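You operate a simulated robot arm through the tools that you are given. There is no shell and no other tool. Be economical: measure what you need, move in short steps, check, and stop when the job is done.

You run a simulated two-armed robot. Do the job below in one go: nothing can be reset, and whatever is moved stays where it is left.

JOB
Run the dirty board through the washer on Clean, then turn it off.
Fine: dial to Off; leave the board inside and the lid shut; leave the clean boards.

The check looks at the end state, three seconds after you hand in, the way a careful person would. Anything else that was tipped, shoved, dropped, spilled or broken makes it a failure. Lids that push on must go on centred and level and be pressed home; caps that screw on are set level and turned clockwise until they are tight.

ROBOT AND FRAMES
Two 7-joint arms with fingered hands on one trunk, on a base that drives. Base frame: it is fixed to the floor where the robot stands at the start and does not move with it; the origin is under the middle of the robot, x ahead of it, y to its left, z up; the surface under the hand at the start is at about z = 0.9. Units: m, rad, N and s.
The left shoulder is at the start at [0.042, 0.174, 1.121], the right one opposite. With the tool pointing down near the work surface each hand reaches from about 0.3 to 0.72 m from the robot's upright axis, wherever it stands, measured 20 degrees to its own side. Places, roughly: large board [0.5, -1, 0.25]; washer dial [0.4, 0.2, 0.9]; washer lid [0.7, 0.1, 0.9]; washer well [0.7, 0.1, 0.8]. Payload 3.8 kg a hand.
The tool frame of a hand sits at the grasp point between the pads (the TCP): z along the fingers, y along the line on which they close. The tips reach 0.026 m beyond it. The gripper opens to 0.132 m. The gripper's body begins 0.073 m behind the TCP. The gripper is a hand of 3 fingers: y runs from the thumb to the fingers, the wrist lies at [0, 0, -0.224] in the tool frame, and closing takes about 1.5 s.
Orientation is that of the tool frame in the base frame, as a unit quaternion [x, y, z, w]. With the fingers straight down and closing along the base's y, the tool's x points along the base's -x, its y along +y and its z along -z.

CONTROLS
- The arms move only by the tool step_arm. It takes "left_moves", "right_moves" or both (then of equal length, played together; a hand with none holds still); each is a list that holds one entry, the list of rows, each a list of 6 numbers: the shift along the tool's x, y, z in m, then the turn, a rotation vector about the tool's x, y, z in rad. In form: [[[dx, dy, dz, ax, ay, az], ...]]. A call has 1 to 12 rows; each row is the pose to reach, as a shift and turn from the pose commanded when the call began, along the tool's axes at that moment. "left_jaw" and "right_jaw" are, for a hand that has rows, the finger opening in m, from 0 to 0.132, set as the call begins (left out, the last holds). Each row takes 0.2 s and may step no farther than 0.05 m and 0.15 rad from the row before; otherwise, or with a gripper value out of range, the whole call is refused. A pose out of reach is approached as far as the arm can. The call stops where the force on the tool passes 80 N (or 10 N more than at its start, if that is more) or the arm is blocked; 0.2 s more then pass. Each finger travels about 0.108 m/s and halts on what it meets, pressing with about 21 N; the grip force reading is that of the motor and also rises with nothing between the fingers. The clock runs only during rows and for 0.2 s after the last one: add rows that repeat a pose to give the fingers time. It gives the time, the measured TCP pose, the force on the tool (base axes), the opening and the grip force at its end, in the units of the frame above (readings bear some noise), with the torque about the TCP (base axes, N m) and any sound that the robot's microphone picked up.
- Cameras (640 x 400 px; columns grow to the right, rows downward): "scene" is now at [0.194, 0.0223, 1.0213]; the picture's right is [0.23, -0.97, 0.00], its down [-0.16, -0.04, -0.99] and it looks along [0.96, 0.23, -0.17] (base axes); focal length 238 px, centre (320, 200). "left" rides on the left gripper at [-0.062, 0.003, -0.092] in its tool frame; the picture's right is [-0.05, -1.00, 0.00], its down [0.83, -0.04, -0.56] and it looks along [0.55, -0.03, 0.83] (tool axes); focal length 230 px, centre (320, 200). "right" rides on the right gripper at [0.061, 0.003, -0.092] in its tool frame; the picture's right is [-0.05, 1.00, 0.00], its down [-0.83, -0.04, -0.55] and it looks along [-0.55, -0.03, 0.83] (tool axes); focal length 230 px, centre (320, 200). There is no depth. A picture from a camera that has moved, and an enlarged one, comes with that camera's place and axes in the base frame and with its lens.
- camera(camera): a new picture of that camera. No time passes.
- slide_trunk(by): slides the trunk up (or, below 0, down) by that many m; the arms and the scene camera ride with it, the base frame stays. It gives what a move gives, with no picture.
- roll_base(legs): drives the robot by 1 to 6 legs, each [ahead, left, turn to the left] in m, m and rad, along the robot's own axes; the way and the turn of a leg run together, so that a leg with both is an arc; at most 1.5 m and 3.142 rad a leg. The arms and the cameras ride along, it lands a little off, and it stops where it bumps. It gives what a move gives.
- hand_shape(shape, hand): the hand has 3 fingers and takes this shape, open, in about a second: jaw (thumb against the fingers, like two jaws); tri (thumb and two fingers); tip (a fingertip pinch); poke (one finger out to press); point (the index stretched); flat (the hand flat); cup (the hand cupped); fist (a fist). The gripper value then closes the fingers along that shape, each until it touches; the sizes above hold for jaw. It gives what a move gives, with no picture.
- pan_tilt(pan, tilt): turns the head with the scene camera to pan (to the left, within 1.047 rad either way) and tilt (down, from -0.506 to 1.204), counted from straight ahead of the robot. It gives what a move gives.
- inspect(camera, box): a new picture of the part [left, top, right, bottom] of that camera's present view, enlarged. No time passes.
- finish_job(): hands the job in; it is judged then, once.

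Work in short steps. Places have to be worked out from the pictures, the camera data and where the tool is seen: move nearer, look again, correct. Check each grasp and each placing, and mend what went wrong. You have 120 turns and 100 pictures in all, those below and enlarged ones among them. Open the grippers and draw the arms clear of the work before you hand the job in, unless the task says otherwise; then end with one line.

The tools are called after ">>>" as name(argument=value, ...) on one line, values as JSON. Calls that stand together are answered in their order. step_arm: Moves the arms, as the interface text tells. Its arguments: {"type":"object","properties":{"left_moves":{"type":"array","items":{"type":"array","items":{"type":"array","items":{"type":"number"}}}},"left_jaw":{"type":"number"},"right_moves":{"type":"array","items":{"type":"array","items":{"type":"array","items":{"type":"number"}}}},"right_jaw":{"type":"number"}},"required":[]} The other tools are called the same way: slide_trunk (by) slides the trunk up or down; hand_shape (shape, hand) gives the hand a shape; roll_base (legs) drives the base; pan_tilt (pan, tilt) turns the head that bears the scene camera; camera (camera) takes a picture; inspect (camera, box) takes an enlarged picture of a part of a camera's view; finish_job () hands the job in.

At the start:

```text
time_s: 0.0
left_tool_pos: [0.4091, 0.3369, 0.9991]
left_ee_rot: [0.001, 1.0, 0.0, 0.0]
left_ft_force: [-0.2, 1.1, -0.9]
left_moment: [-0.02, -0.01, -0.02]
left_grip_width: 0.132
left_grasp_force: 0.1
left_shape: jaw
right_tool_pos: [0.4667, -0.1012, 1.0]
right_ee_rot: [0.0, 1.0, 0.0, 0.0]
right_ft_force: [0.8, -0.6, 0.2]
right_moment: [0.02, 0.01, 0.01]
right_grip_width: 0.1318
right_grasp_force: 0.0
right_shape: jaw
trunk travel left (down, up): [-0.425, 0.057]
robot x, y, heading: [-0.0019, -0.0002, -0.002]
head pan, tilt: [0.236, 0.168]
```

scene: 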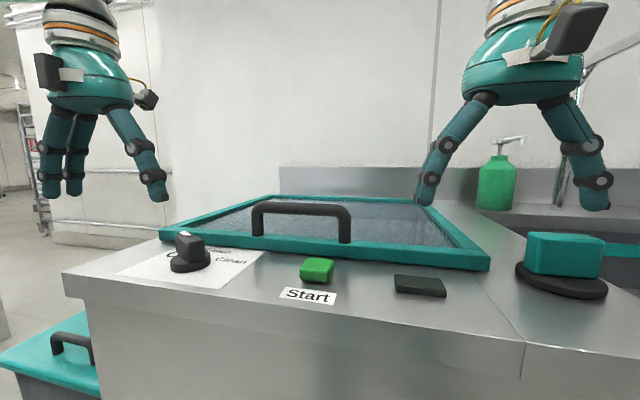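
right: 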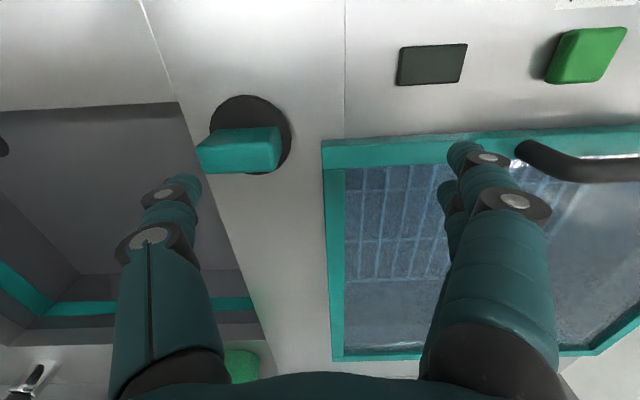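
left: 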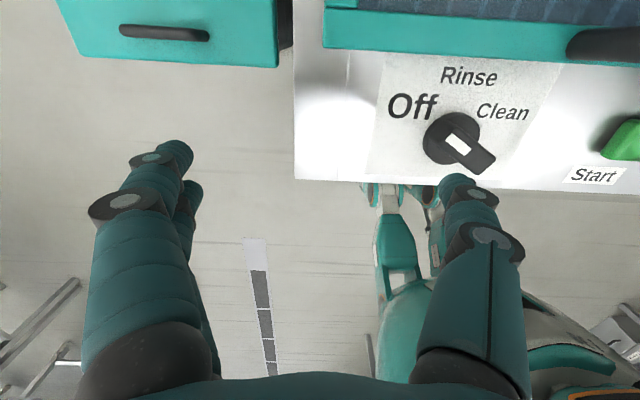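

The washer has a dial, a green Start button, a dark button and a glass lid, and there is a sink to the right. I'll zoom in on the dial and look to the right for the boards.

>>> inspect(camera="left", box=[360, 40, 640, 215])

>>> pan_tilt(pan=-1.04, tilt=0.6)

>>> camera(camera="scene")

```text
2.29 times, centred on (500, 128) of left
camera zoom: at [0.4707, 0.3397, 1.0915], right [0.05, -1.0, 0.0], down [-0.83, -0.04, 0.56], along [-0.55, -0.03, -0.83], focal length 526 px, centre (-91, 366)
```

zoom: 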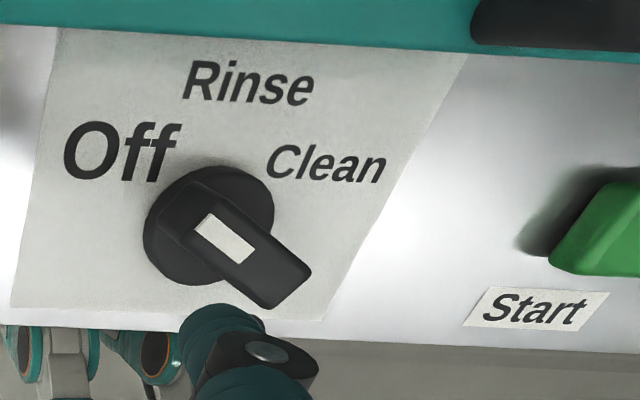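

```text
time_s: 1.4
left_tool_pos: [0.4092, 0.3367, 0.9999]
left_ee_rot: [0.0, 1.0, 0.0, 0.0]
left_ft_force: [-0.7, -1.0, 1.2]
left_moment: [0.04, 0.0, 0.04]
left_grip_width: 0.1318
left_grasp_force: 0.1
left_shape: jaw
right_tool_pos: [0.4668, -0.1022, 1.0006]
right_ee_rot: [0.0, 1.0, -0.001, 0.001]
right_ft_force: [-0.6, 1.0, 0.1]
right_moment: [-0.01, -0.05, 0.02]
right_grip_width: 0.132
right_grasp_force: 0.0
right_shape: jaw
trunk travel left (down, up): [-0.425, 0.057]
robot x, y, heading: [-0.0018, 0.0062, 0.003]
head pan, tilt: [-1.04, 0.6]
```

```text
95 pictures are left
camera scene: at [0.1485, -0.0756, 0.9815], right [-0.86, -0.51, 0.0], down [-0.29, 0.49, -0.83], along [0.42, -0.71, -0.56], focal length 238 px, centre (320, 200)
```

scene: 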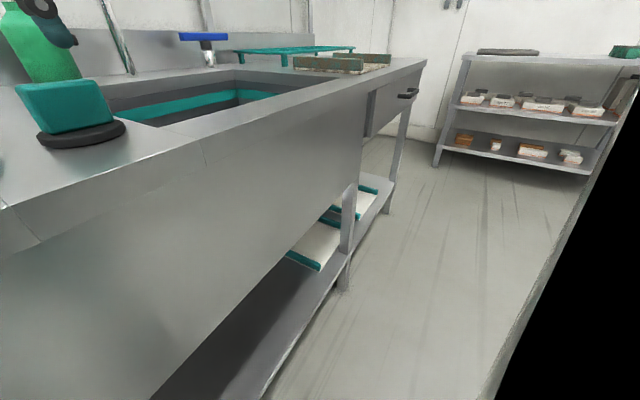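

Two boards with teal ends lie on the lower shelf, and there are items on the rack on the counter. I'll zoom in on both.

>>> inspect(camera="scene", box=[240, 150, 420, 300])

>>> inspect(camera="scene", box=[170, 20, 450, 140])

>>> pan_tilt(pan=0.1, tilt=0.6)

>>> camera(camera="scene")

```text
2.67 times, centred on (330, 225) of scene
camera zoom: at [0.1485, -0.0756, 0.9815], right [-0.86, -0.51, 0.0], down [-0.29, 0.49, -0.83], along [0.42, -0.71, -0.56], focal length 634 px, centre (293, 133)
```

zoom: 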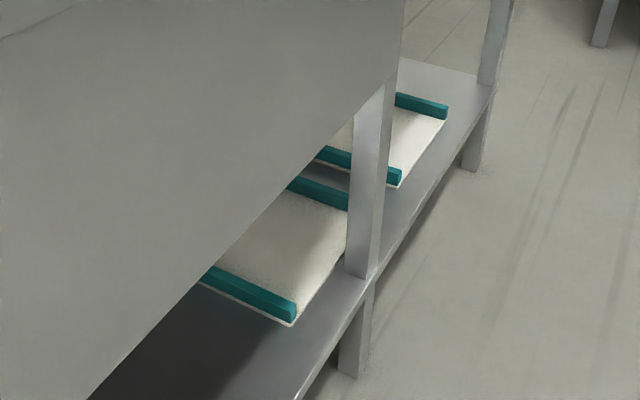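

```text
2.29 times, centred on (310, 80) of scene
camera zoom: at [0.1485, -0.0756, 0.9815], right [-0.86, -0.51, 0.0], down [-0.29, 0.49, -0.83], along [0.42, -0.71, -0.56], focal length 543 px, centre (343, 474)
```

zoom: 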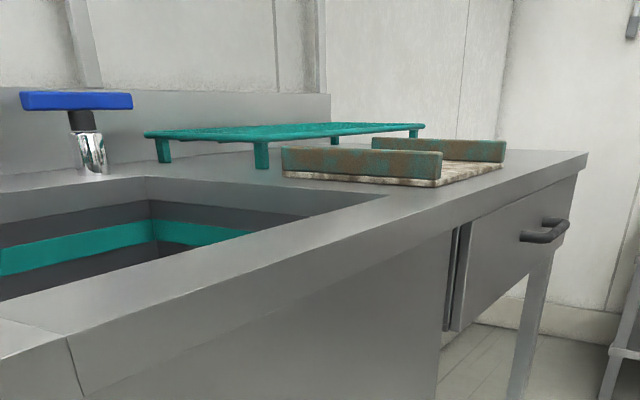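

```text
time_s: 2.8
left_tool_pos: [0.4097, 0.3368, 0.9995]
left_ee_rot: [0.0, 1.0, 0.0, 0.0]
left_ft_force: [0.6, -0.3, -0.5]
left_moment: [0.03, 0.03, -0.04]
left_grip_width: 0.1319
left_grasp_force: 0.1
left_shape: jaw
right_tool_pos: [0.4658, -0.1011, 1.0005]
right_ee_rot: [-0.001, 1.0, 0.0, 0.0]
right_ft_force: [-0.5, -0.4, -0.5]
right_moment: [0.0, 0.05, 0.01]
right_grip_width: 0.132
right_grasp_force: 0.0
right_shape: jaw
trunk travel left (down, up): [-0.425, 0.057]
robot x, y, heading: [-0.0022, 0.0019, 0.002]
head pan, tilt: [0.099, 0.6]
```

```text
92 pictures are left
camera scene: at [0.1916, 0.0093, 0.9815], right [0.1, -1.0, 0.0], down [-0.56, -0.06, -0.83], along [0.82, 0.08, -0.56], focal length 238 px, centre (320, 200)
```

scene: 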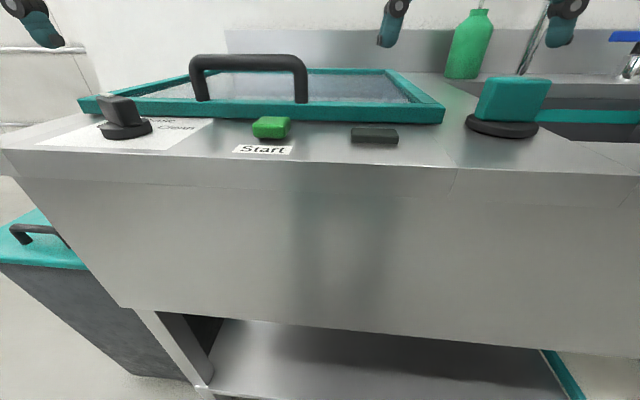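

The dirty board with the stained rails is on the counter far to the right, beside the drying rack, and the clean ones are on the shelf below. I'll raise the trunk, back off so the hands clear the counter, and drive right to look at it.

>>> slide_trunk(by=0.05)

>>> roll_base(legs=[[-0.25, 0, 0], [0, -0.85, 0]])

>>> pan_tilt(pan=-0.2, tilt=0.4)

>>> camera(camera="scene")

```text
time_s: 3.7
left_tool_pos: [0.4104, 0.3372, 1.0488]
left_ee_rot: [0.0, 1.0, 0.0, -0.002]
left_ft_force: [0.5, 0.4, -0.4]
left_moment: [0.01, -0.01, 0.01]
left_grip_width: 0.1317
left_grasp_force: 0.0
left_shape: jaw
right_tool_pos: [0.4669, -0.1019, 1.049]
right_ee_rot: [-0.001, 1.0, 0.0, -0.001]
right_ft_force: [0.6, -0.5, -0.7]
right_moment: [0.0, 0.03, 0.0]
right_grip_width: 0.132
right_grasp_force: 0.0
right_shape: jaw
trunk travel left (down, up): [-0.475, 0.007]
robot x, y, heading: [0.0021, -0.0003, -0.001]
head pan, tilt: [0.099, 0.6]
```

```text
time_s: 12.9
left_tool_pos: [0.1583, -0.5053, 1.0495]
left_ee_rot: [0.006, 1.0, -0.001, 0.0]
left_ft_force: [0.0, -0.3, -0.3]
left_moment: [0.0, -0.02, 0.01]
left_grip_width: 0.1317
left_grasp_force: 0.0
left_shape: jaw
right_tool_pos: [0.2116, -0.9445, 1.0504]
right_ee_rot: [0.006, 1.0, 0.0, 0.0]
right_ft_force: [1.2, 0.4, 0.3]
right_moment: [-0.06, 0.0, 0.01]
right_grip_width: 0.1318
right_grasp_force: 0.1
right_shape: jaw
trunk travel left (down, up): [-0.475, 0.007]
robot x, y, heading: [-0.2526, -0.8343, -0.011]
head pan, tilt: [0.099, 0.6]
```

```text
time_s: 13.7
left_tool_pos: [0.1586, -0.5052, 1.0504]
left_ee_rot: [0.006, 1.0, 0.0, 0.0]
left_ft_force: [-0.6, 0.1, -1.2]
left_moment: [0.02, -0.02, 0.0]
left_grip_width: 0.1321
left_grasp_force: 0.0
left_shape: jaw
right_tool_pos: [0.2093, -0.9442, 1.0507]
right_ee_rot: [0.006, 1.0, 0.001, 0.001]
right_ft_force: [0.1, 0.5, 0.2]
right_moment: [-0.01, 0.03, 0.0]
right_grip_width: 0.1318
right_grasp_force: 0.2
right_shape: jaw
trunk travel left (down, up): [-0.475, 0.007]
robot x, y, heading: [-0.2552, -0.8345, -0.012]
head pan, tilt: [-0.201, 0.4]
```

```text
91 pictures are left
camera scene: at [-0.055, -0.8575, 1.0694], right [-0.21, -0.98, 0.0], down [-0.38, 0.08, -0.92], along [0.9, -0.19, -0.39], focal length 238 px, centre (320, 200)
```

scene: 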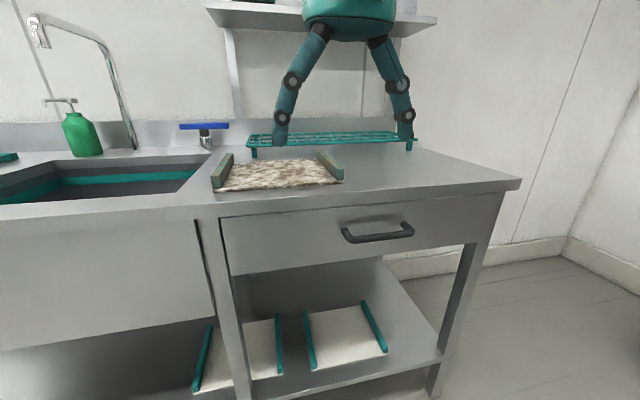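

>>> inspect(camera="scene", box=[180, 110, 440, 240])

>>> camera(camera="right")

>>> inspect(camera="scene", box=[180, 280, 440, 400])

```text
2.46 times, centred on (310, 175) of scene
camera zoom: at [-0.055, -0.8575, 1.0694], right [-0.21, -0.98, 0.0], down [-0.38, 0.08, -0.92], along [0.9, -0.19, -0.39], focal length 585 px, centre (345, 262)
```

zoom: 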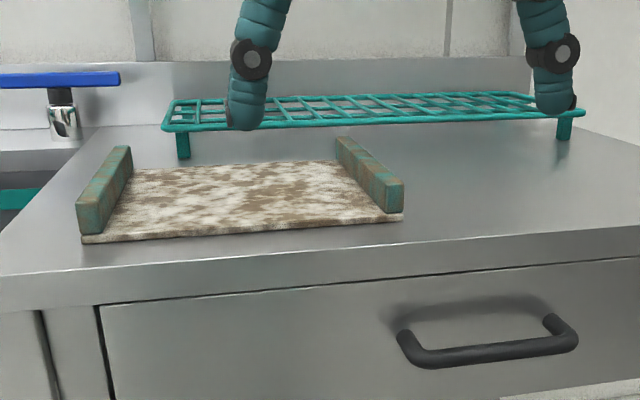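

```text
89 pictures are left
camera right: at [0.1487, -0.9408, 1.1416], right [0.06, 1.0, 0.0], down [0.83, -0.05, 0.56], along [0.56, -0.04, -0.83], focal length 230 px, centre (320, 200)
```

right: 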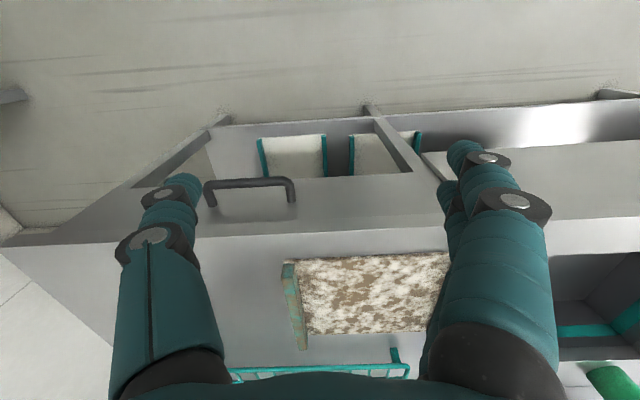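

```text
2.46 times, centred on (310, 340) of scene
camera zoom: at [-0.055, -0.8575, 1.0694], right [-0.21, -0.98, 0.0], down [-0.38, 0.08, -0.92], along [0.9, -0.19, -0.39], focal length 585 px, centre (345, -145)
```

zoom: 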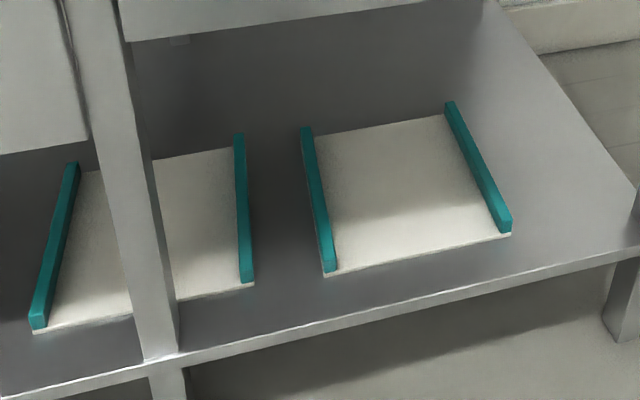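

The board is about 0.27 wide (y) by 0.22 deep, with grippable rails at its left and right ends, centred near [0.53, -0.875]. I'll open the washer lid first, so I drive back to the washer.

>>> roll_base(legs=[[0, 0.9, 0.01]])

>>> pan_tilt(pan=0.0, tilt=0.4)

>>> camera(camera="scene")

>>> camera(camera="left")

```text
time_s: 21.9
left_tool_pos: [0.1759, 0.3845, 1.0505]
left_ee_rot: [0.009, 1.0, 0.0, 0.0]
left_ft_force: [1.2, -0.2, -0.5]
left_moment: [-0.03, -0.01, 0.03]
left_grip_width: 0.1321
left_grasp_force: 0.0
left_shape: jaw
right_tool_pos: [0.2238, -0.0563, 1.0504]
right_ee_rot: [0.009, 1.0, 0.0, 0.001]
right_ft_force: [-0.9, 0.5, 0.2]
right_moment: [0.0, 0.01, 0.01]
right_grip_width: 0.1314
right_grasp_force: 0.1
right_shape: jaw
trunk travel left (down, up): [-0.475, 0.007]
robot x, y, heading: [-0.2376, 0.0557, -0.021]
head pan, tilt: [-0.201, 0.4]
```

```text
time_s: 22.6
left_tool_pos: [0.1763, 0.3839, 1.0501]
left_ee_rot: [0.009, 1.0, 0.0, 0.0]
left_ft_force: [0.3, -0.4, -0.3]
left_moment: [0.03, -0.05, 0.01]
left_grip_width: 0.1319
left_grasp_force: 0.1
left_shape: jaw
right_tool_pos: [0.2245, -0.0554, 1.0509]
right_ee_rot: [0.009, 1.0, 0.0, 0.0]
right_ft_force: [-0.6, 0.2, 0.6]
right_moment: [0.03, 0.02, -0.02]
right_grip_width: 0.132
right_grasp_force: 0.0
right_shape: jaw
trunk travel left (down, up): [-0.475, 0.007]
robot x, y, heading: [-0.2412, 0.0501, -0.019]
head pan, tilt: [0.0, 0.4]
```

```text
87 pictures are left
camera scene: at [-0.0384, 0.0519, 1.0695], right [-0.02, -1.0, 0.0], down [-0.39, 0.01, -0.92], along [0.92, -0.02, -0.39], focal length 238 px, centre (320, 200)
```

scene: 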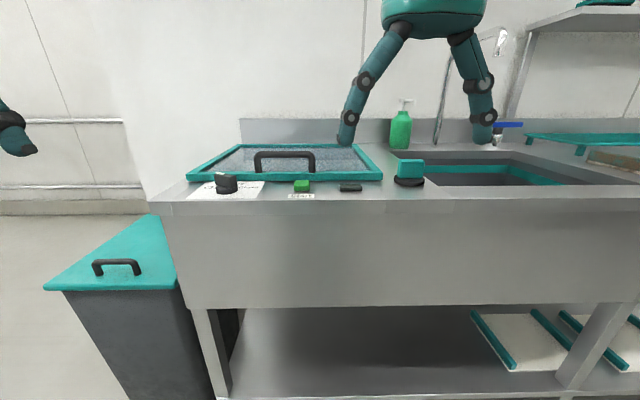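

```text
86 pictures are left
camera left: at [0.2371, 0.3858, 1.1416], right [0.03, -1.0, 0.0], down [-0.83, -0.03, 0.56], along [-0.55, -0.02, -0.83], focal length 230 px, centre (320, 200)
```

left: 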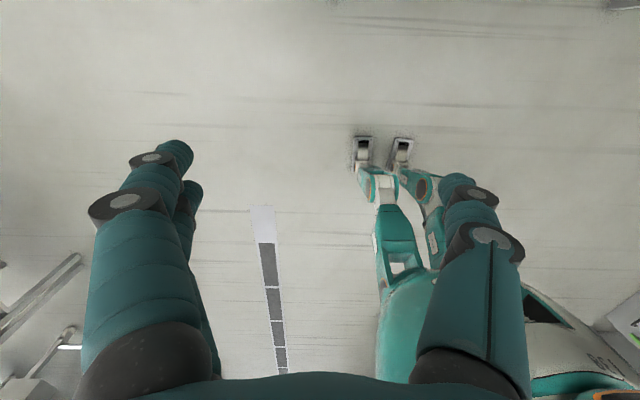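

The lid spans roughly x 0.44–0.75 and y -0.085–0.275, top at about 0.93, with the handle bar near [0.476, 0.116, 0.96]. I'll drive ahead and turn the left hand 90° so that it closes along x over the bar.

>>> roll_base(legs=[[0.24, -0.01, 0.02]])

>>> step_arm(left_moves=[[[0, 0, 0, 0, 0, 0.15], [0, 0, 0, 0, 0, 0.3], [0, 0, 0, 0, 0, 0.45], [0, 0, 0, 0, 0, 0.6], [0, 0, 0, 0, 0, 0.75], [0, 0, 0, 0, 0, 0.9], [0, 0, 0, 0, 0, 1.05], [0, 0, 0, 0, 0, 1.2], [0, 0, 0, 0, 0, 1.35], [0, 0, 0, 0, 0, 1.5], [0, 0, 0, 0, 0, 1.57]]], left_jaw=0.08)

>>> camera(camera="left")

>>> camera(camera="scene")

```text
time_s: 24.4
left_tool_pos: [0.4034, 0.3808, 1.0501]
left_ee_rot: [-0.002, 1.0, 0.0, 0.0]
left_ft_force: [0.1, 0.5, 0.4]
left_moment: [-0.03, 0.0, -0.03]
left_grip_width: 0.1317
left_grasp_force: 0.0
left_shape: jaw
right_tool_pos: [0.4624, -0.0573, 1.0504]
right_ee_rot: [-0.001, 1.0, 0.0, 0.001]
right_ft_force: [-0.5, 0.0, 0.3]
right_moment: [0.02, -0.02, 0.01]
right_grip_width: 0.1318
right_grasp_force: 0.1
right_shape: jaw
trunk travel left (down, up): [-0.475, 0.007]
robot x, y, heading: [-0.0076, 0.0421, 0.003]
head pan, tilt: [0.0, 0.4]
```

```text
time_s: 26.8
left_tool_pos: [0.4043, 0.3805, 1.05]
left_ee_rot: [0.706, 0.708, -0.001, 0.001]
left_ft_force: [-0.4, -0.2, -0.3]
left_moment: [-0.03, -0.03, 0.03]
left_grip_width: 0.0803
left_grasp_force: 0.0
left_shape: jaw
right_tool_pos: [0.4625, -0.0566, 1.0501]
right_ee_rot: [-0.001, 1.0, 0.0, 0.001]
right_ft_force: [0.2, -0.8, 0.0]
right_moment: [-0.02, -0.01, -0.01]
right_grip_width: 0.132
right_grasp_force: 0.0
right_shape: jaw
trunk travel left (down, up): [-0.475, 0.007]
robot x, y, heading: [-0.0043, 0.0453, 0.003]
head pan, tilt: [0.0, 0.4]
```

```text
85 pictures are left
camera left: at [0.4073, 0.319, 1.1416], right [-1.0, -0.05, 0.0], down [-0.04, 0.83, 0.56], along [-0.03, 0.55, -0.83], focal length 230 px, centre (320, 200)
```

left: 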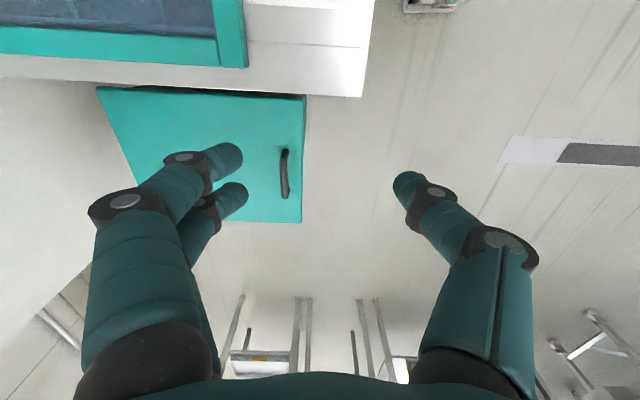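

```text
84 pictures are left
camera scene: at [0.1975, 0.0442, 1.0695], right [0.0, -1.0, 0.0], down [-0.39, 0.0, -0.92], along [0.92, 0.0, -0.39], focal length 238 px, centre (320, 200)
```

scene: 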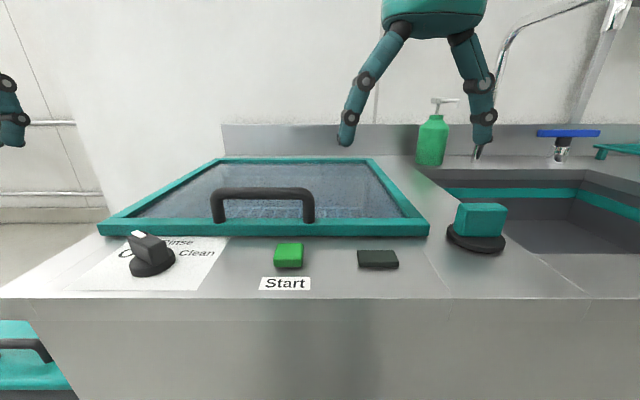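

The lid is about 0.41 by 0.36 with the bar near [0.47, 0.111, 0.966]. I'll move the right hand aside to the right and bring the left hand above the bar.

>>> step_arm(left_moves=[[[0, 0.02, 0, 0, 0, 0], [0, 0.04, 0, 0, 0, 0], [0, 0.066, 0, 0, 0, 0], [-0.045, 0.066, 0, 0, 0, 0], [-0.09, 0.066, 0, 0, 0, 0], [-0.135, 0.066, 0, 0, 0, 0], [-0.18, 0.066, 0, 0, 0, 0], [-0.225, 0.066, 0, 0, 0, 0], [-0.27, 0.066, 0, 0, 0, 0]]], right_moves=[[[0, -0.04, 0, 0, 0, 0], [0, -0.08, 0, 0, 0, 0], [0, -0.12, 0, 0, 0, 0], [0, -0.15, 0, 0, 0, 0], [0, -0.15, 0, 0, 0, 0], [0, -0.15, 0, 0, 0, 0], [0, -0.15, 0, 0, 0, 0], [0, -0.15, 0, 0, 0, 0], [0, -0.15, 0, 0, 0, 0]]])

>>> camera(camera="left")

>>> camera(camera="scene")

```text
time_s: 28.8
left_tool_pos: [0.4722, 0.112, 1.0529]
left_ee_rot: [0.705, 0.709, 0.001, 0.0]
left_ft_force: [0.1, 0.4, 0.5]
left_moment: [0.01, 0.01, 0.03]
left_grip_width: 0.0805
left_grasp_force: 0.1
left_shape: jaw
right_tool_pos: [0.4625, -0.2088, 1.047]
right_ee_rot: [-0.001, 1.0, 0.0, 0.0]
right_ft_force: [-0.1, -0.1, 0.5]
right_moment: [0.0, 0.02, 0.03]
right_grip_width: 0.1322
right_grasp_force: 0.0
right_shape: jaw
trunk travel left (down, up): [-0.475, 0.007]
robot x, y, heading: [-0.0058, 0.0429, 0.006]
head pan, tilt: [0.0, 0.4]
```

```text
83 pictures are left
camera left: at [0.475, 0.0485, 1.1442], right [-1.0, -0.06, 0.0], down [-0.05, 0.83, 0.56], along [-0.03, 0.56, -0.83], focal length 230 px, centre (320, 200)
```

left: 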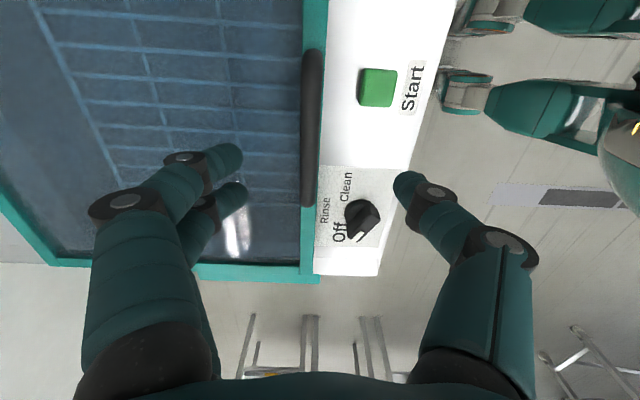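

```text
82 pictures are left
camera scene: at [0.1975, 0.0432, 1.0695], right [0.0, -1.0, 0.0], down [-0.39, 0.0, -0.92], along [0.92, 0.0, -0.39], focal length 238 px, centre (320, 200)
```

scene: 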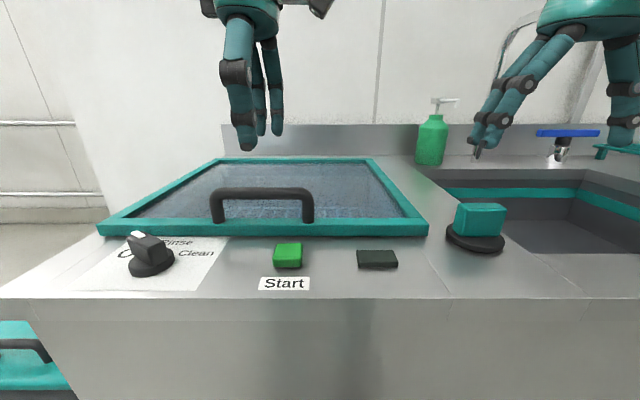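

The bar sits at about [0.478, 0.105, 0.966], between the open fingers. I'll lower over it with a small correction and close.

>>> step_arm(left_moves=[[[-0.006, 0.006, 0.03, 0, 0, 0], [-0.006, 0.006, 0.06, 0, 0, 0], [-0.006, 0.006, 0.08, 0, 0, 0]]])

>>> step_arm(left_moves=[[[0, 0, 0, 0, 0, 0], [0, 0, 0, 0, 0, 0], [0, 0, 0, 0, 0, 0], [0, 0, 0, 0, 0, 0], [0, 0, 0, 0, 0, 0]]], left_jaw=0.0)

>>> camera(camera="scene")

```text
time_s: 29.6
left_tool_pos: [0.4792, 0.1054, 0.9712]
left_ee_rot: [0.705, 0.709, 0.0, 0.0]
left_ft_force: [0.6, -0.1, -0.4]
left_moment: [0.01, 0.03, -0.01]
left_grip_width: 0.0801
left_grasp_force: 0.0
left_shape: jaw
right_tool_pos: [0.4625, -0.2079, 1.0472]
right_ee_rot: [0.0, 1.0, 0.0, 0.001]
right_ft_force: [-0.7, 0.5, 0.3]
right_moment: [0.04, -0.01, 0.01]
right_grip_width: 0.1318
right_grasp_force: 0.0
right_shape: jaw
trunk travel left (down, up): [-0.475, 0.007]
robot x, y, heading: [-0.0024, 0.0435, 0.006]
head pan, tilt: [0.0, 0.4]
```

```text
time_s: 30.8
left_tool_pos: [0.4771, 0.106, 0.9694]
left_ee_rot: [0.706, 0.708, 0.0, 0.0]
left_ft_force: [0.6, -0.7, -5.7]
left_moment: [0.01, -0.01, -0.01]
left_grip_width: 0.0063
left_grasp_force: 21.1
left_shape: jaw
right_tool_pos: [0.4632, -0.209, 1.0466]
right_ee_rot: [-0.001, 1.0, 0.0, 0.001]
right_ft_force: [0.0, -0.1, -0.6]
right_moment: [0.0, 0.0, -0.02]
right_grip_width: 0.1318
right_grasp_force: 0.1
right_shape: jaw
trunk travel left (down, up): [-0.475, 0.007]
robot x, y, heading: [-0.0078, 0.0413, -0.0]
head pan, tilt: [0.0, 0.4]
```

```text
81 pictures are left
camera scene: at [0.1979, 0.0442, 1.0694], right [0.0, -1.0, 0.0], down [-0.39, 0.0, -0.92], along [0.92, 0.0, -0.39], focal length 238 px, centre (320, 200)
```

scene: 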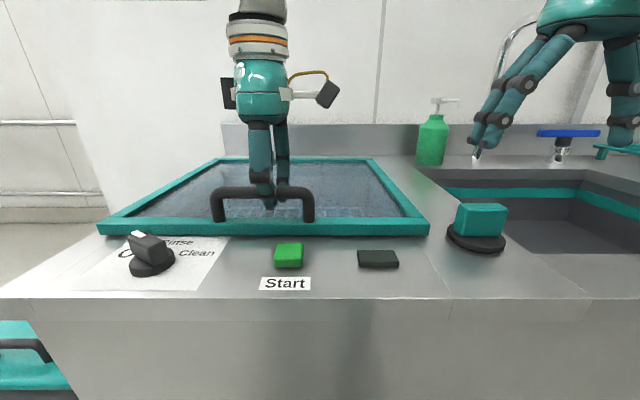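

>>> inspect(camera="scene", box=[190, 100, 340, 250])

>>> camera(camera="left")

```text
2.67 times, centred on (265, 175) of scene
camera zoom: at [0.1979, 0.0442, 1.0694], right [0.0, -1.0, 0.0], down [-0.39, 0.0, -0.92], along [0.92, 0.0, -0.39], focal length 634 px, centre (467, 267)
```

zoom: 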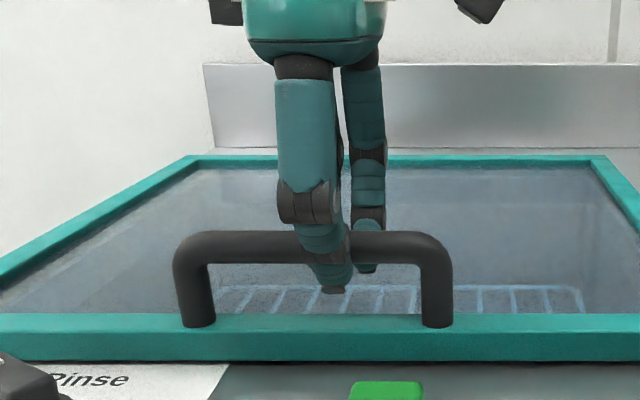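

```text
79 pictures are left
camera left: at [0.4818, 0.0441, 1.0615], right [-1.0, -0.06, 0.0], down [-0.05, 0.83, 0.56], along [-0.03, 0.55, -0.83], focal length 230 px, centre (320, 200)
```

left: 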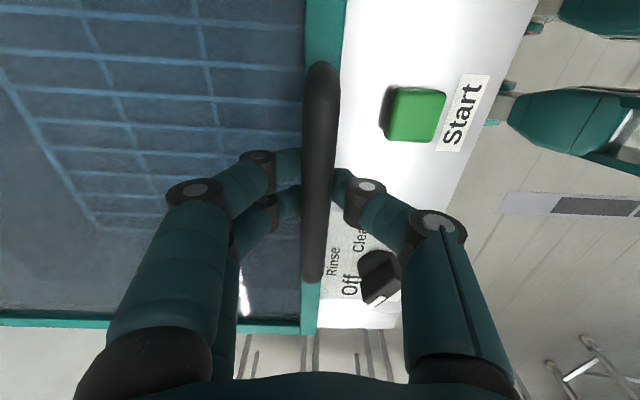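

The close view shows the bar is held between thumb and fingers. I'll lift along the hinge arc, first by about 20°.

>>> step_arm(left_moves=[[[0, 0.003, -0.015, 0, 0, 0], [0, 0.0067, -0.03, 0, 0, 0], [0, 0.011, -0.044, 0, 0, 0], [0, 0.0156, -0.058, 0, 0, 0], [0, 0.027, -0.0855, 0, 0, 0], [0, 0.0408, -0.112, 0, 0, 0]]])

>>> camera(camera="scene")

```text
time_s: 32.2
left_tool_pos: [0.518, 0.1042, 1.0837]
left_ee_rot: [0.706, 0.708, 0.0, 0.001]
left_ft_force: [-5.8, 0.9, 0.0]
left_moment: [0.0, -0.01, 0.02]
left_grip_width: 0.0031
left_grasp_force: 21.4
left_shape: jaw
right_tool_pos: [0.4615, -0.2095, 1.0475]
right_ee_rot: [-0.001, 1.0, -0.001, 0.001]
right_ft_force: [-0.3, -0.6, 0.5]
right_moment: [-0.01, -0.02, -0.03]
right_grip_width: 0.1319
right_grasp_force: 0.2
right_shape: jaw
trunk travel left (down, up): [-0.475, 0.007]
robot x, y, heading: [-0.0059, 0.0458, 0.004]
head pan, tilt: [0.0, 0.4]
```

```text
78 pictures are left
camera scene: at [0.1974, 0.0438, 1.0697], right [0.0, -1.0, 0.0], down [-0.39, 0.0, -0.92], along [0.92, 0.0, -0.39], focal length 238 px, centre (320, 200)
```

scene: 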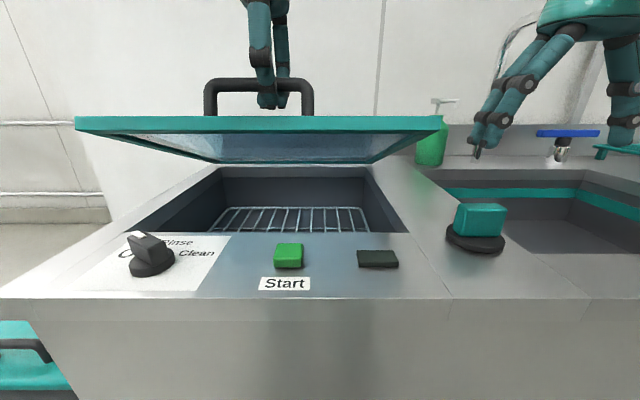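

The lid swings up easily about a rear hinge. I'll continue the arc to about 60°.

>>> step_arm(left_moves=[[[0, 0.017, -0.022, 0, 0, 0], [0, 0.035, -0.046, 0, 0, 0], [0, 0.055, -0.068, 0, 0, 0], [0, 0.077, -0.088, 0, 0, 0], [0, 0.101, -0.106, 0, 0, 0], [0, 0.126, -0.1225, 0, 0, 0], [0, 0.1525, -0.136, 0, 0, 0], [0, 0.18, -0.147, 0, 0, 0]]])

>>> camera(camera="scene")

```text
time_s: 34.0
left_tool_pos: [0.5909, 0.1128, 1.1787]
left_ee_rot: [0.705, 0.709, 0.0, 0.001]
left_ft_force: [-1.4, -3.1, -4.9]
left_moment: [-0.02, -0.03, -0.01]
left_grip_width: 0.0027
left_grasp_force: 21.0
left_shape: jaw
left hand out of reach, approached as far as the arm can: row 4, 5, 6, 7, 8
right_tool_pos: [0.4625, -0.2092, 1.0481]
right_ee_rot: [0.0, 1.0, 0.0, 0.001]
right_ft_force: [-0.2, -0.5, -0.5]
right_moment: [-0.01, 0.01, 0.01]
right_grip_width: 0.1319
right_grasp_force: 0.0
right_shape: jaw
trunk travel left (down, up): [-0.475, 0.007]
robot x, y, heading: [-0.0011, 0.0428, -0.003]
head pan, tilt: [0.0, 0.4]
```

```text
77 pictures are left
camera scene: at [0.1976, 0.0439, 1.0694], right [0.0, -1.0, 0.0], down [-0.39, 0.0, -0.92], along [0.92, 0.0, -0.39], focal length 238 px, centre (320, 200)
```

scene: 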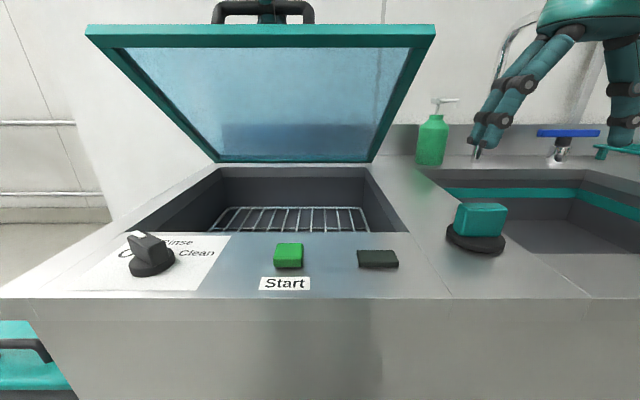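

The left hand reaches its limit at about 40°. I'll use the right hand to push the lid's underside further, first pitching the right hand to point forward with the fingers closed.

>>> step_arm(right_moves=[[[0, 0, 0, 0, -0.14, 0], [0, 0, 0, 0, -0.28, 0], [0, 0, 0, 0, -0.42, 0], [0, 0, 0, 0, -0.56, 0], [0, 0, 0, 0, -0.7, 0], [0, 0, 0, 0, -0.84, 0], [0, 0, 0, 0, -0.98, 0], [0, 0, 0, 0, -1.12, 0], [0, 0, 0, 0, -1.26, 0], [0, 0, 0, 0, -1.4, 0], [0, 0, 0, 0, -1.5, 0]]], right_jaw=0.0)

>>> camera(camera="scene")

```text
time_s: 36.4
left_tool_pos: [0.5906, 0.1132, 1.1792]
left_ee_rot: [0.705, 0.709, 0.0, 0.0]
left_ft_force: [-1.9, 2.4, -3.3]
left_moment: [0.0, -0.03, -0.04]
left_grip_width: 0.0024
left_grasp_force: 21.4
left_shape: jaw
right_tool_pos: [0.4628, -0.209, 1.0496]
right_ee_rot: [0.0, 0.73, 0.0, 0.683]
right_ft_force: [-0.2, -0.2, -0.4]
right_moment: [-0.01, 0.0, 0.0]
right_grip_width: 0.0
right_grasp_force: 20.5
right_shape: jaw
right hand out of reach, approached as far as the arm can: row 8, 9
trunk travel left (down, up): [-0.475, 0.007]
robot x, y, heading: [-0.0016, 0.0457, 0.007]
head pan, tilt: [0.0, 0.4]
```

```text
76 pictures are left
camera scene: at [0.1972, 0.0435, 1.0696], right [0.0, -1.0, 0.0], down [-0.39, 0.0, -0.92], along [0.92, 0.0, -0.39], focal length 238 px, centre (320, 200)
```

scene: 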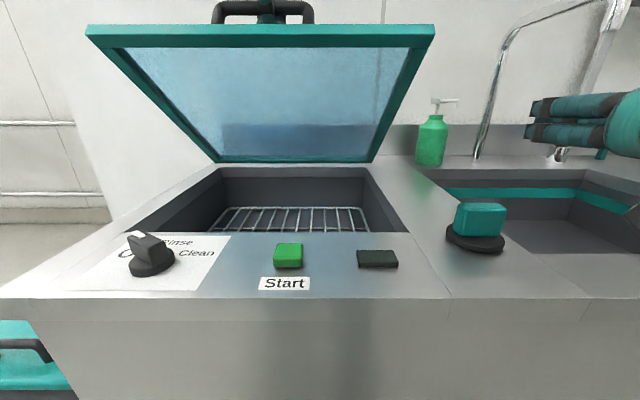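

The right hand points forward. I'll move it under the right part of the raised lid until it is just short of the underside.

>>> step_arm(right_moves=[[[-0.002, 0.03, 0.03, 0, 0, 0], [-0.003, 0.06, 0.05, 0, 0, 0], [-0.005, 0.105, 0.065, 0, 0, 0], [-0.005, 0.149, 0.077, 0, 0, 0], [-0.008, 0.149, 0.12, 0, 0, 0], [-0.011, 0.149, 0.155, 0, 0, 0]]])

>>> camera(camera="scene")

```text
time_s: 37.8
left_tool_pos: [0.5921, 0.1132, 1.1786]
left_ee_rot: [0.706, 0.708, 0.0, 0.0]
left_ft_force: [-1.9, 0.7, -1.4]
left_moment: [-0.02, 0.01, 0.02]
left_grip_width: 0.0024
left_grasp_force: 20.8
left_shape: jaw
right_tool_pos: [0.6194, -0.0563, 1.0496]
right_ee_rot: [-0.001, 0.731, 0.001, 0.682]
right_ft_force: [-0.4, 0.2, -0.2]
right_moment: [-0.04, 0.0, 0.0]
right_grip_width: 0.0
right_grasp_force: 21.3
right_shape: jaw
trunk travel left (down, up): [-0.475, 0.007]
robot x, y, heading: [-0.0052, 0.0411, 0.001]
head pan, tilt: [0.0, 0.4]
```

```text
75 pictures are left
camera scene: at [0.1975, 0.0445, 1.0695], right [0.0, -1.0, 0.0], down [-0.39, 0.0, -0.92], along [0.92, 0.0, -0.39], focal length 238 px, centre (320, 200)
```

scene: 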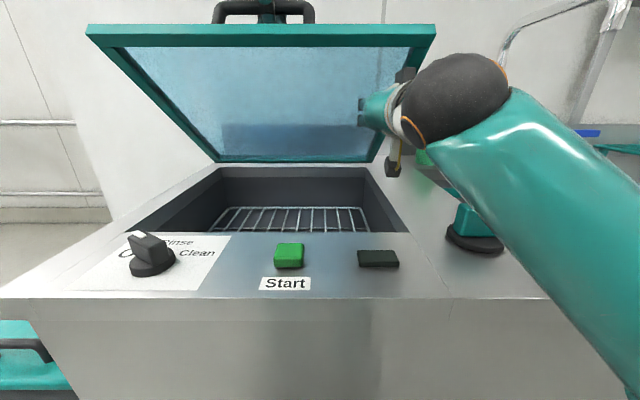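

Right hand is poised under the lid. I'll open the left hand and lift it off the bar up and slightly back, and see whether the lid stays.

>>> step_arm(left_moves=[[[0, 0, 0, 0, 0, 0], [0, 0, 0, 0, 0, 0], [0, 0, 0, 0, 0, 0], [0, 0, 0, 0, 0, 0]]], left_jaw=0.1)

>>> camera(camera="scene")

>>> camera(camera="left")

```text
time_s: 38.8
left_tool_pos: [0.5925, 0.1138, 1.1777]
left_ee_rot: [0.706, 0.709, 0.0, 0.0]
left_ft_force: [0.0, 0.0, 0.4]
left_moment: [-0.02, 0.01, 0.02]
left_grip_width: 0.0996
left_grasp_force: 0.1
left_shape: jaw
right_tool_pos: [0.619, -0.0573, 1.0481]
right_ee_rot: [-0.001, 0.733, 0.0, 0.681]
right_ft_force: [-2.8, 1.3, -7.1]
right_moment: [0.01, 0.19, 0.04]
right_grip_width: 0.0
right_grasp_force: 21.4
right_shape: jaw
trunk travel left (down, up): [-0.475, 0.007]
robot x, y, heading: [-0.0023, 0.0396, 0.001]
head pan, tilt: [0.0, 0.4]
```

```text
74 pictures are left
camera scene: at [0.1978, 0.0443, 1.0693], right [0.0, -1.0, 0.0], down [-0.39, 0.0, -0.92], along [0.92, 0.0, -0.39], focal length 238 px, centre (320, 200)
```

scene: 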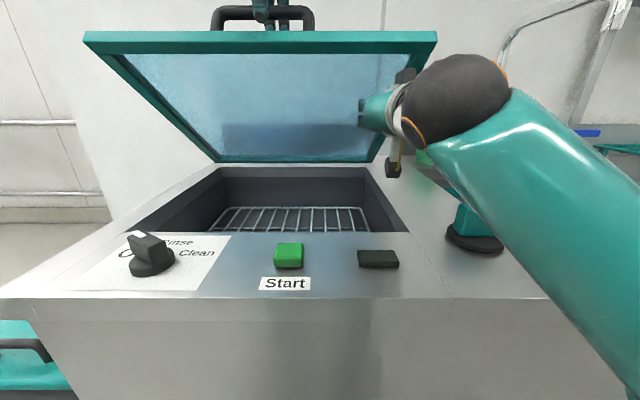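

```text
73 pictures are left
camera left: at [0.5951, 0.0508, 1.2699], right [-1.0, -0.06, 0.0], down [-0.05, 0.83, 0.56], along [-0.03, 0.55, -0.83], focal length 230 px, centre (320, 200)
```

left: 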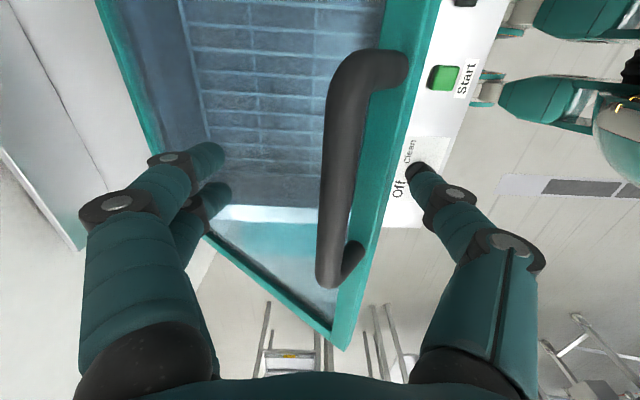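

The lid drops slightly and rests on the right fingertips (about 8 N). Now I lift the left hand off the bar.

>>> step_arm(left_moves=[[[0, -0.008, -0.02, 0, 0, 0], [0, -0.016, -0.04, 0, 0, 0], [0, -0.025, -0.055, 0, 0, 0]]], left_jaw=0.132)

>>> camera(camera="left")

```text
time_s: 39.6
left_tool_pos: [0.5647, 0.1102, 1.2339]
left_ee_rot: [0.706, 0.709, 0.0, 0.0]
left_ft_force: [1.6, 0.5, -0.2]
left_moment: [0.0, 0.01, 0.04]
left_grip_width: 0.1318
left_grasp_force: 0.0
left_shape: jaw
right_tool_pos: [0.6185, -0.0575, 1.0503]
right_ee_rot: [-0.001, 0.731, 0.0, 0.682]
right_ft_force: [-2.7, 1.0, -6.6]
right_moment: [0.0, 0.14, 0.04]
right_grip_width: 0.0
right_grasp_force: 20.6
right_shape: jaw
trunk travel left (down, up): [-0.475, 0.007]
robot x, y, heading: [-0.0037, 0.0441, -0.001]
head pan, tilt: [0.0, 0.4]
```

```text
72 pictures are left
camera left: at [0.5685, 0.0486, 1.325], right [-1.0, -0.06, 0.0], down [-0.05, 0.83, 0.55], along [-0.03, 0.55, -0.83], focal length 230 px, centre (320, 200)
```

left: 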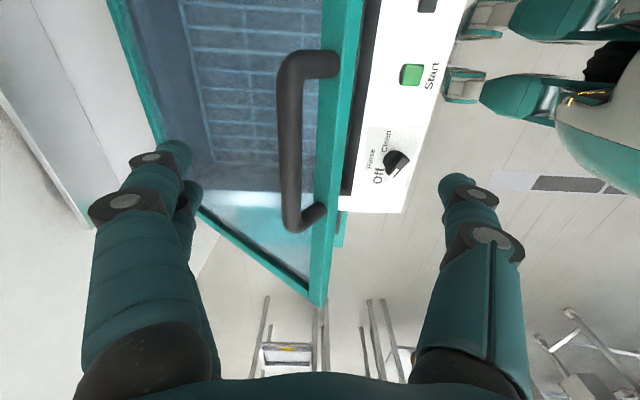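

The left hand is clear of the bar, so I retract it and then push the lid up along its arc with the right hand.

>>> step_arm(left_moves=[[[0, -0.04, 0, 0, 0, 0], [0.03, -0.075, 0, 0, 0, 0], [0.065, -0.11, 0, 0, 0, 0], [0.11, -0.12, 0, 0, 0, 0], [0.15, -0.12, 0, 0, 0, 0]]])

>>> step_arm(right_moves=[[[-0.015, 0, 0.012, 0, 0, 0], [-0.03, 0, 0.024, 0, 0, 0], [-0.043, 0, 0.039, 0, 0, 0], [-0.055, 0, 0.0535, 0, 0, 0], [-0.064, 0, 0.07, 0, 0, 0], [-0.073, 0, 0.086, 0, 0, 0], [-0.08, 0, 0.104, 0, 0, 0], [-0.086, 0, 0.122, 0, 0, 0]]])

>>> camera(camera="scene")

```text
time_s: 40.8
left_tool_pos: [0.4453, 0.2618, 1.2319]
left_ee_rot: [0.705, 0.709, 0.0, 0.001]
left_ft_force: [-0.4, 0.3, 0.6]
left_moment: [-0.02, -0.01, -0.02]
left_grip_width: 0.1321
left_grasp_force: 0.2
left_shape: jaw
right_tool_pos: [0.6185, -0.0573, 1.0499]
right_ee_rot: [-0.002, 0.731, 0.001, 0.683]
right_ft_force: [-3.1, 0.4, -3.1]
right_moment: [0.0, 0.03, -0.03]
right_grip_width: 0.0
right_grasp_force: 20.5
right_shape: jaw
trunk travel left (down, up): [-0.475, 0.007]
robot x, y, heading: [-0.0011, 0.0397, -0.003]
head pan, tilt: [0.0, 0.4]
```

```text
time_s: 42.6
left_tool_pos: [0.4448, 0.2605, 1.2325]
left_ee_rot: [0.706, 0.708, -0.001, -0.001]
left_ft_force: [-0.5, 1.3, 0.4]
left_moment: [0.03, 0.03, 0.03]
left_grip_width: 0.1318
left_grasp_force: 0.0
left_shape: jaw
right_tool_pos: [0.7439, -0.0564, 1.1283]
right_ee_rot: [-0.001, 0.73, 0.001, 0.683]
right_ft_force: [-4.1, -0.6, 0.0]
right_moment: [0.0, -0.02, -0.04]
right_grip_width: 0.0001
right_grasp_force: 20.8
right_shape: jaw
trunk travel left (down, up): [-0.475, 0.007]
robot x, y, heading: [-0.0027, 0.0445, 0.005]
head pan, tilt: [0.0, 0.4]
```

```text
71 pictures are left
camera scene: at [0.1972, 0.0442, 1.0696], right [0.0, -1.0, 0.0], down [-0.39, 0.0, -0.92], along [0.92, 0.0, -0.39], focal length 238 px, centre (320, 200)
```

scene: 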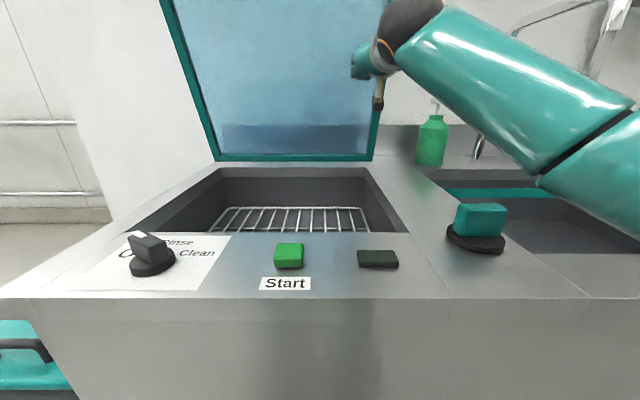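

The lid is near vertical. I'll push on gently until it goes over centre or meets its stop.

>>> step_arm(right_moves=[[[-0.005, 0, 0.02, 0, 0, 0], [-0.005, 0, 0.04, 0, 0, 0], [-0.005, 0, 0.06, 0, 0, 0], [-0.004, 0, 0.08, 0, 0, 0]]])

>>> camera(camera="scene")

```text
time_s: 43.6
left_tool_pos: [0.4456, 0.2606, 1.231]
left_ee_rot: [0.706, 0.708, 0.0, 0.001]
left_ft_force: [0.7, -0.1, -0.5]
left_moment: [-0.02, 0.0, 0.03]
left_grip_width: 0.1318
left_grasp_force: 0.0
left_shape: jaw
right_tool_pos: [0.8264, -0.058, 1.1268]
right_ee_rot: [-0.001, 0.731, 0.001, 0.683]
right_ft_force: [-2.6, -0.1, 0.5]
right_moment: [-0.01, -0.09, -0.03]
right_grip_width: 0.0001
right_grasp_force: 20.8
right_shape: jaw
trunk travel left (down, up): [-0.475, 0.007]
robot x, y, heading: [-0.0034, 0.0457, 0.006]
head pan, tilt: [0.0, 0.4]
```

```text
70 pictures are left
camera scene: at [0.1973, 0.0443, 1.0696], right [0.0, -1.0, 0.0], down [-0.39, 0.0, -0.92], along [0.92, 0.0, -0.39], focal length 238 px, centre (320, 200)
```

scene: 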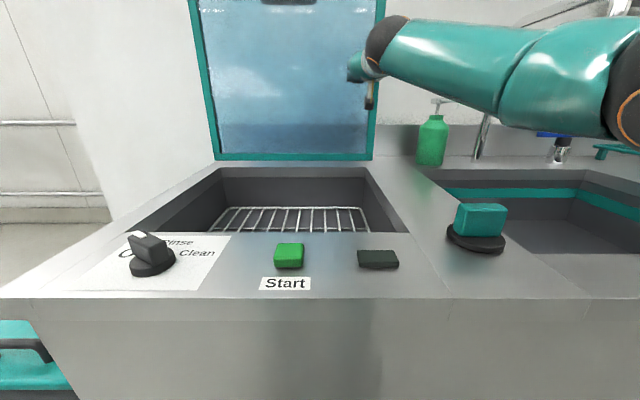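

>>> step_arm(right_moves=[[[0, 0, 0.015, 0, 0, 0], [0, 0, 0.03, 0, 0, 0], [0, 0, 0.045, 0, 0, 0], [0.003, 0, 0.06, 0, 0, 0]]])

>>> step_arm(right_moves=[[[0, 0, -0.02, 0, 0, 0], [0, 0, -0.04, 0, 0, 0], [0, 0, -0.07, 0, 0, 0], [0, 0, -0.1, 0, 0, 0], [0, 0, -0.1, 0, 0, 0], [0, 0, -0.1, 0, 0, 0]]])

>>> camera(camera="scene")

```text
time_s: 44.6
left_tool_pos: [0.4383, 0.2612, 1.2342]
left_ee_rot: [0.706, 0.708, 0.001, 0.002]
left_ft_force: [0.5, 0.5, -0.6]
left_moment: [0.03, -0.01, -0.01]
left_grip_width: 0.1317
left_grasp_force: 0.0
left_shape: jaw
right_tool_pos: [0.8493, -0.0567, 1.1269]
right_ee_rot: [-0.002, 0.73, 0.002, 0.684]
right_ft_force: [-52.0, 7.2, -6.3]
right_moment: [0.0, 0.52, 0.1]
right_grip_width: 0.0
right_grasp_force: 20.6
right_shape: jaw
right hand out of reach, approached as far as the arm can: row 3, 4
trunk travel left (down, up): [-0.475, 0.007]
robot x, y, heading: [-0.0022, 0.0404, -0.001]
head pan, tilt: [0.0, 0.4]
```

```text
time_s: 46.0
left_tool_pos: [0.4449, 0.2622, 1.2317]
left_ee_rot: [0.706, 0.708, -0.001, -0.001]
left_ft_force: [-0.1, -0.3, -0.8]
left_moment: [0.02, 0.01, -0.02]
left_grip_width: 0.1319
left_grasp_force: 0.0
left_shape: jaw
right_tool_pos: [0.7577, -0.0637, 1.1308]
right_ee_rot: [-0.001, 0.732, 0.001, 0.682]
right_ft_force: [0.1, -0.3, 0.4]
right_moment: [0.03, -0.02, -0.02]
right_grip_width: 0.0
right_grasp_force: 21.0
right_shape: jaw
trunk travel left (down, up): [-0.475, 0.007]
robot x, y, heading: [-0.0019, 0.0429, -0.001]
head pan, tilt: [0.0, 0.4]
```

```text
69 pictures are left
camera scene: at [0.1976, 0.0441, 1.0695], right [0.0, -1.0, 0.0], down [-0.39, 0.0, -0.92], along [0.92, 0.0, -0.39], focal length 238 px, centre (320, 200)
```

scene: 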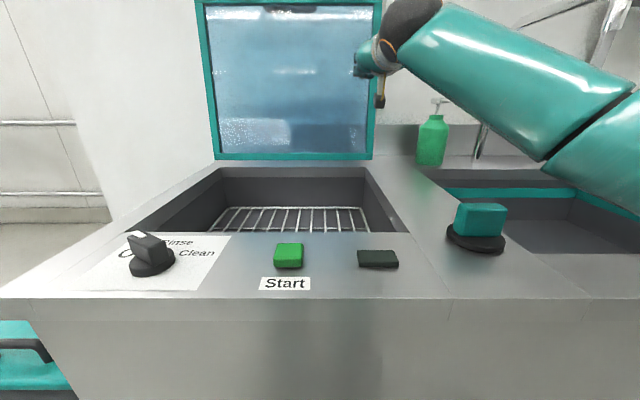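

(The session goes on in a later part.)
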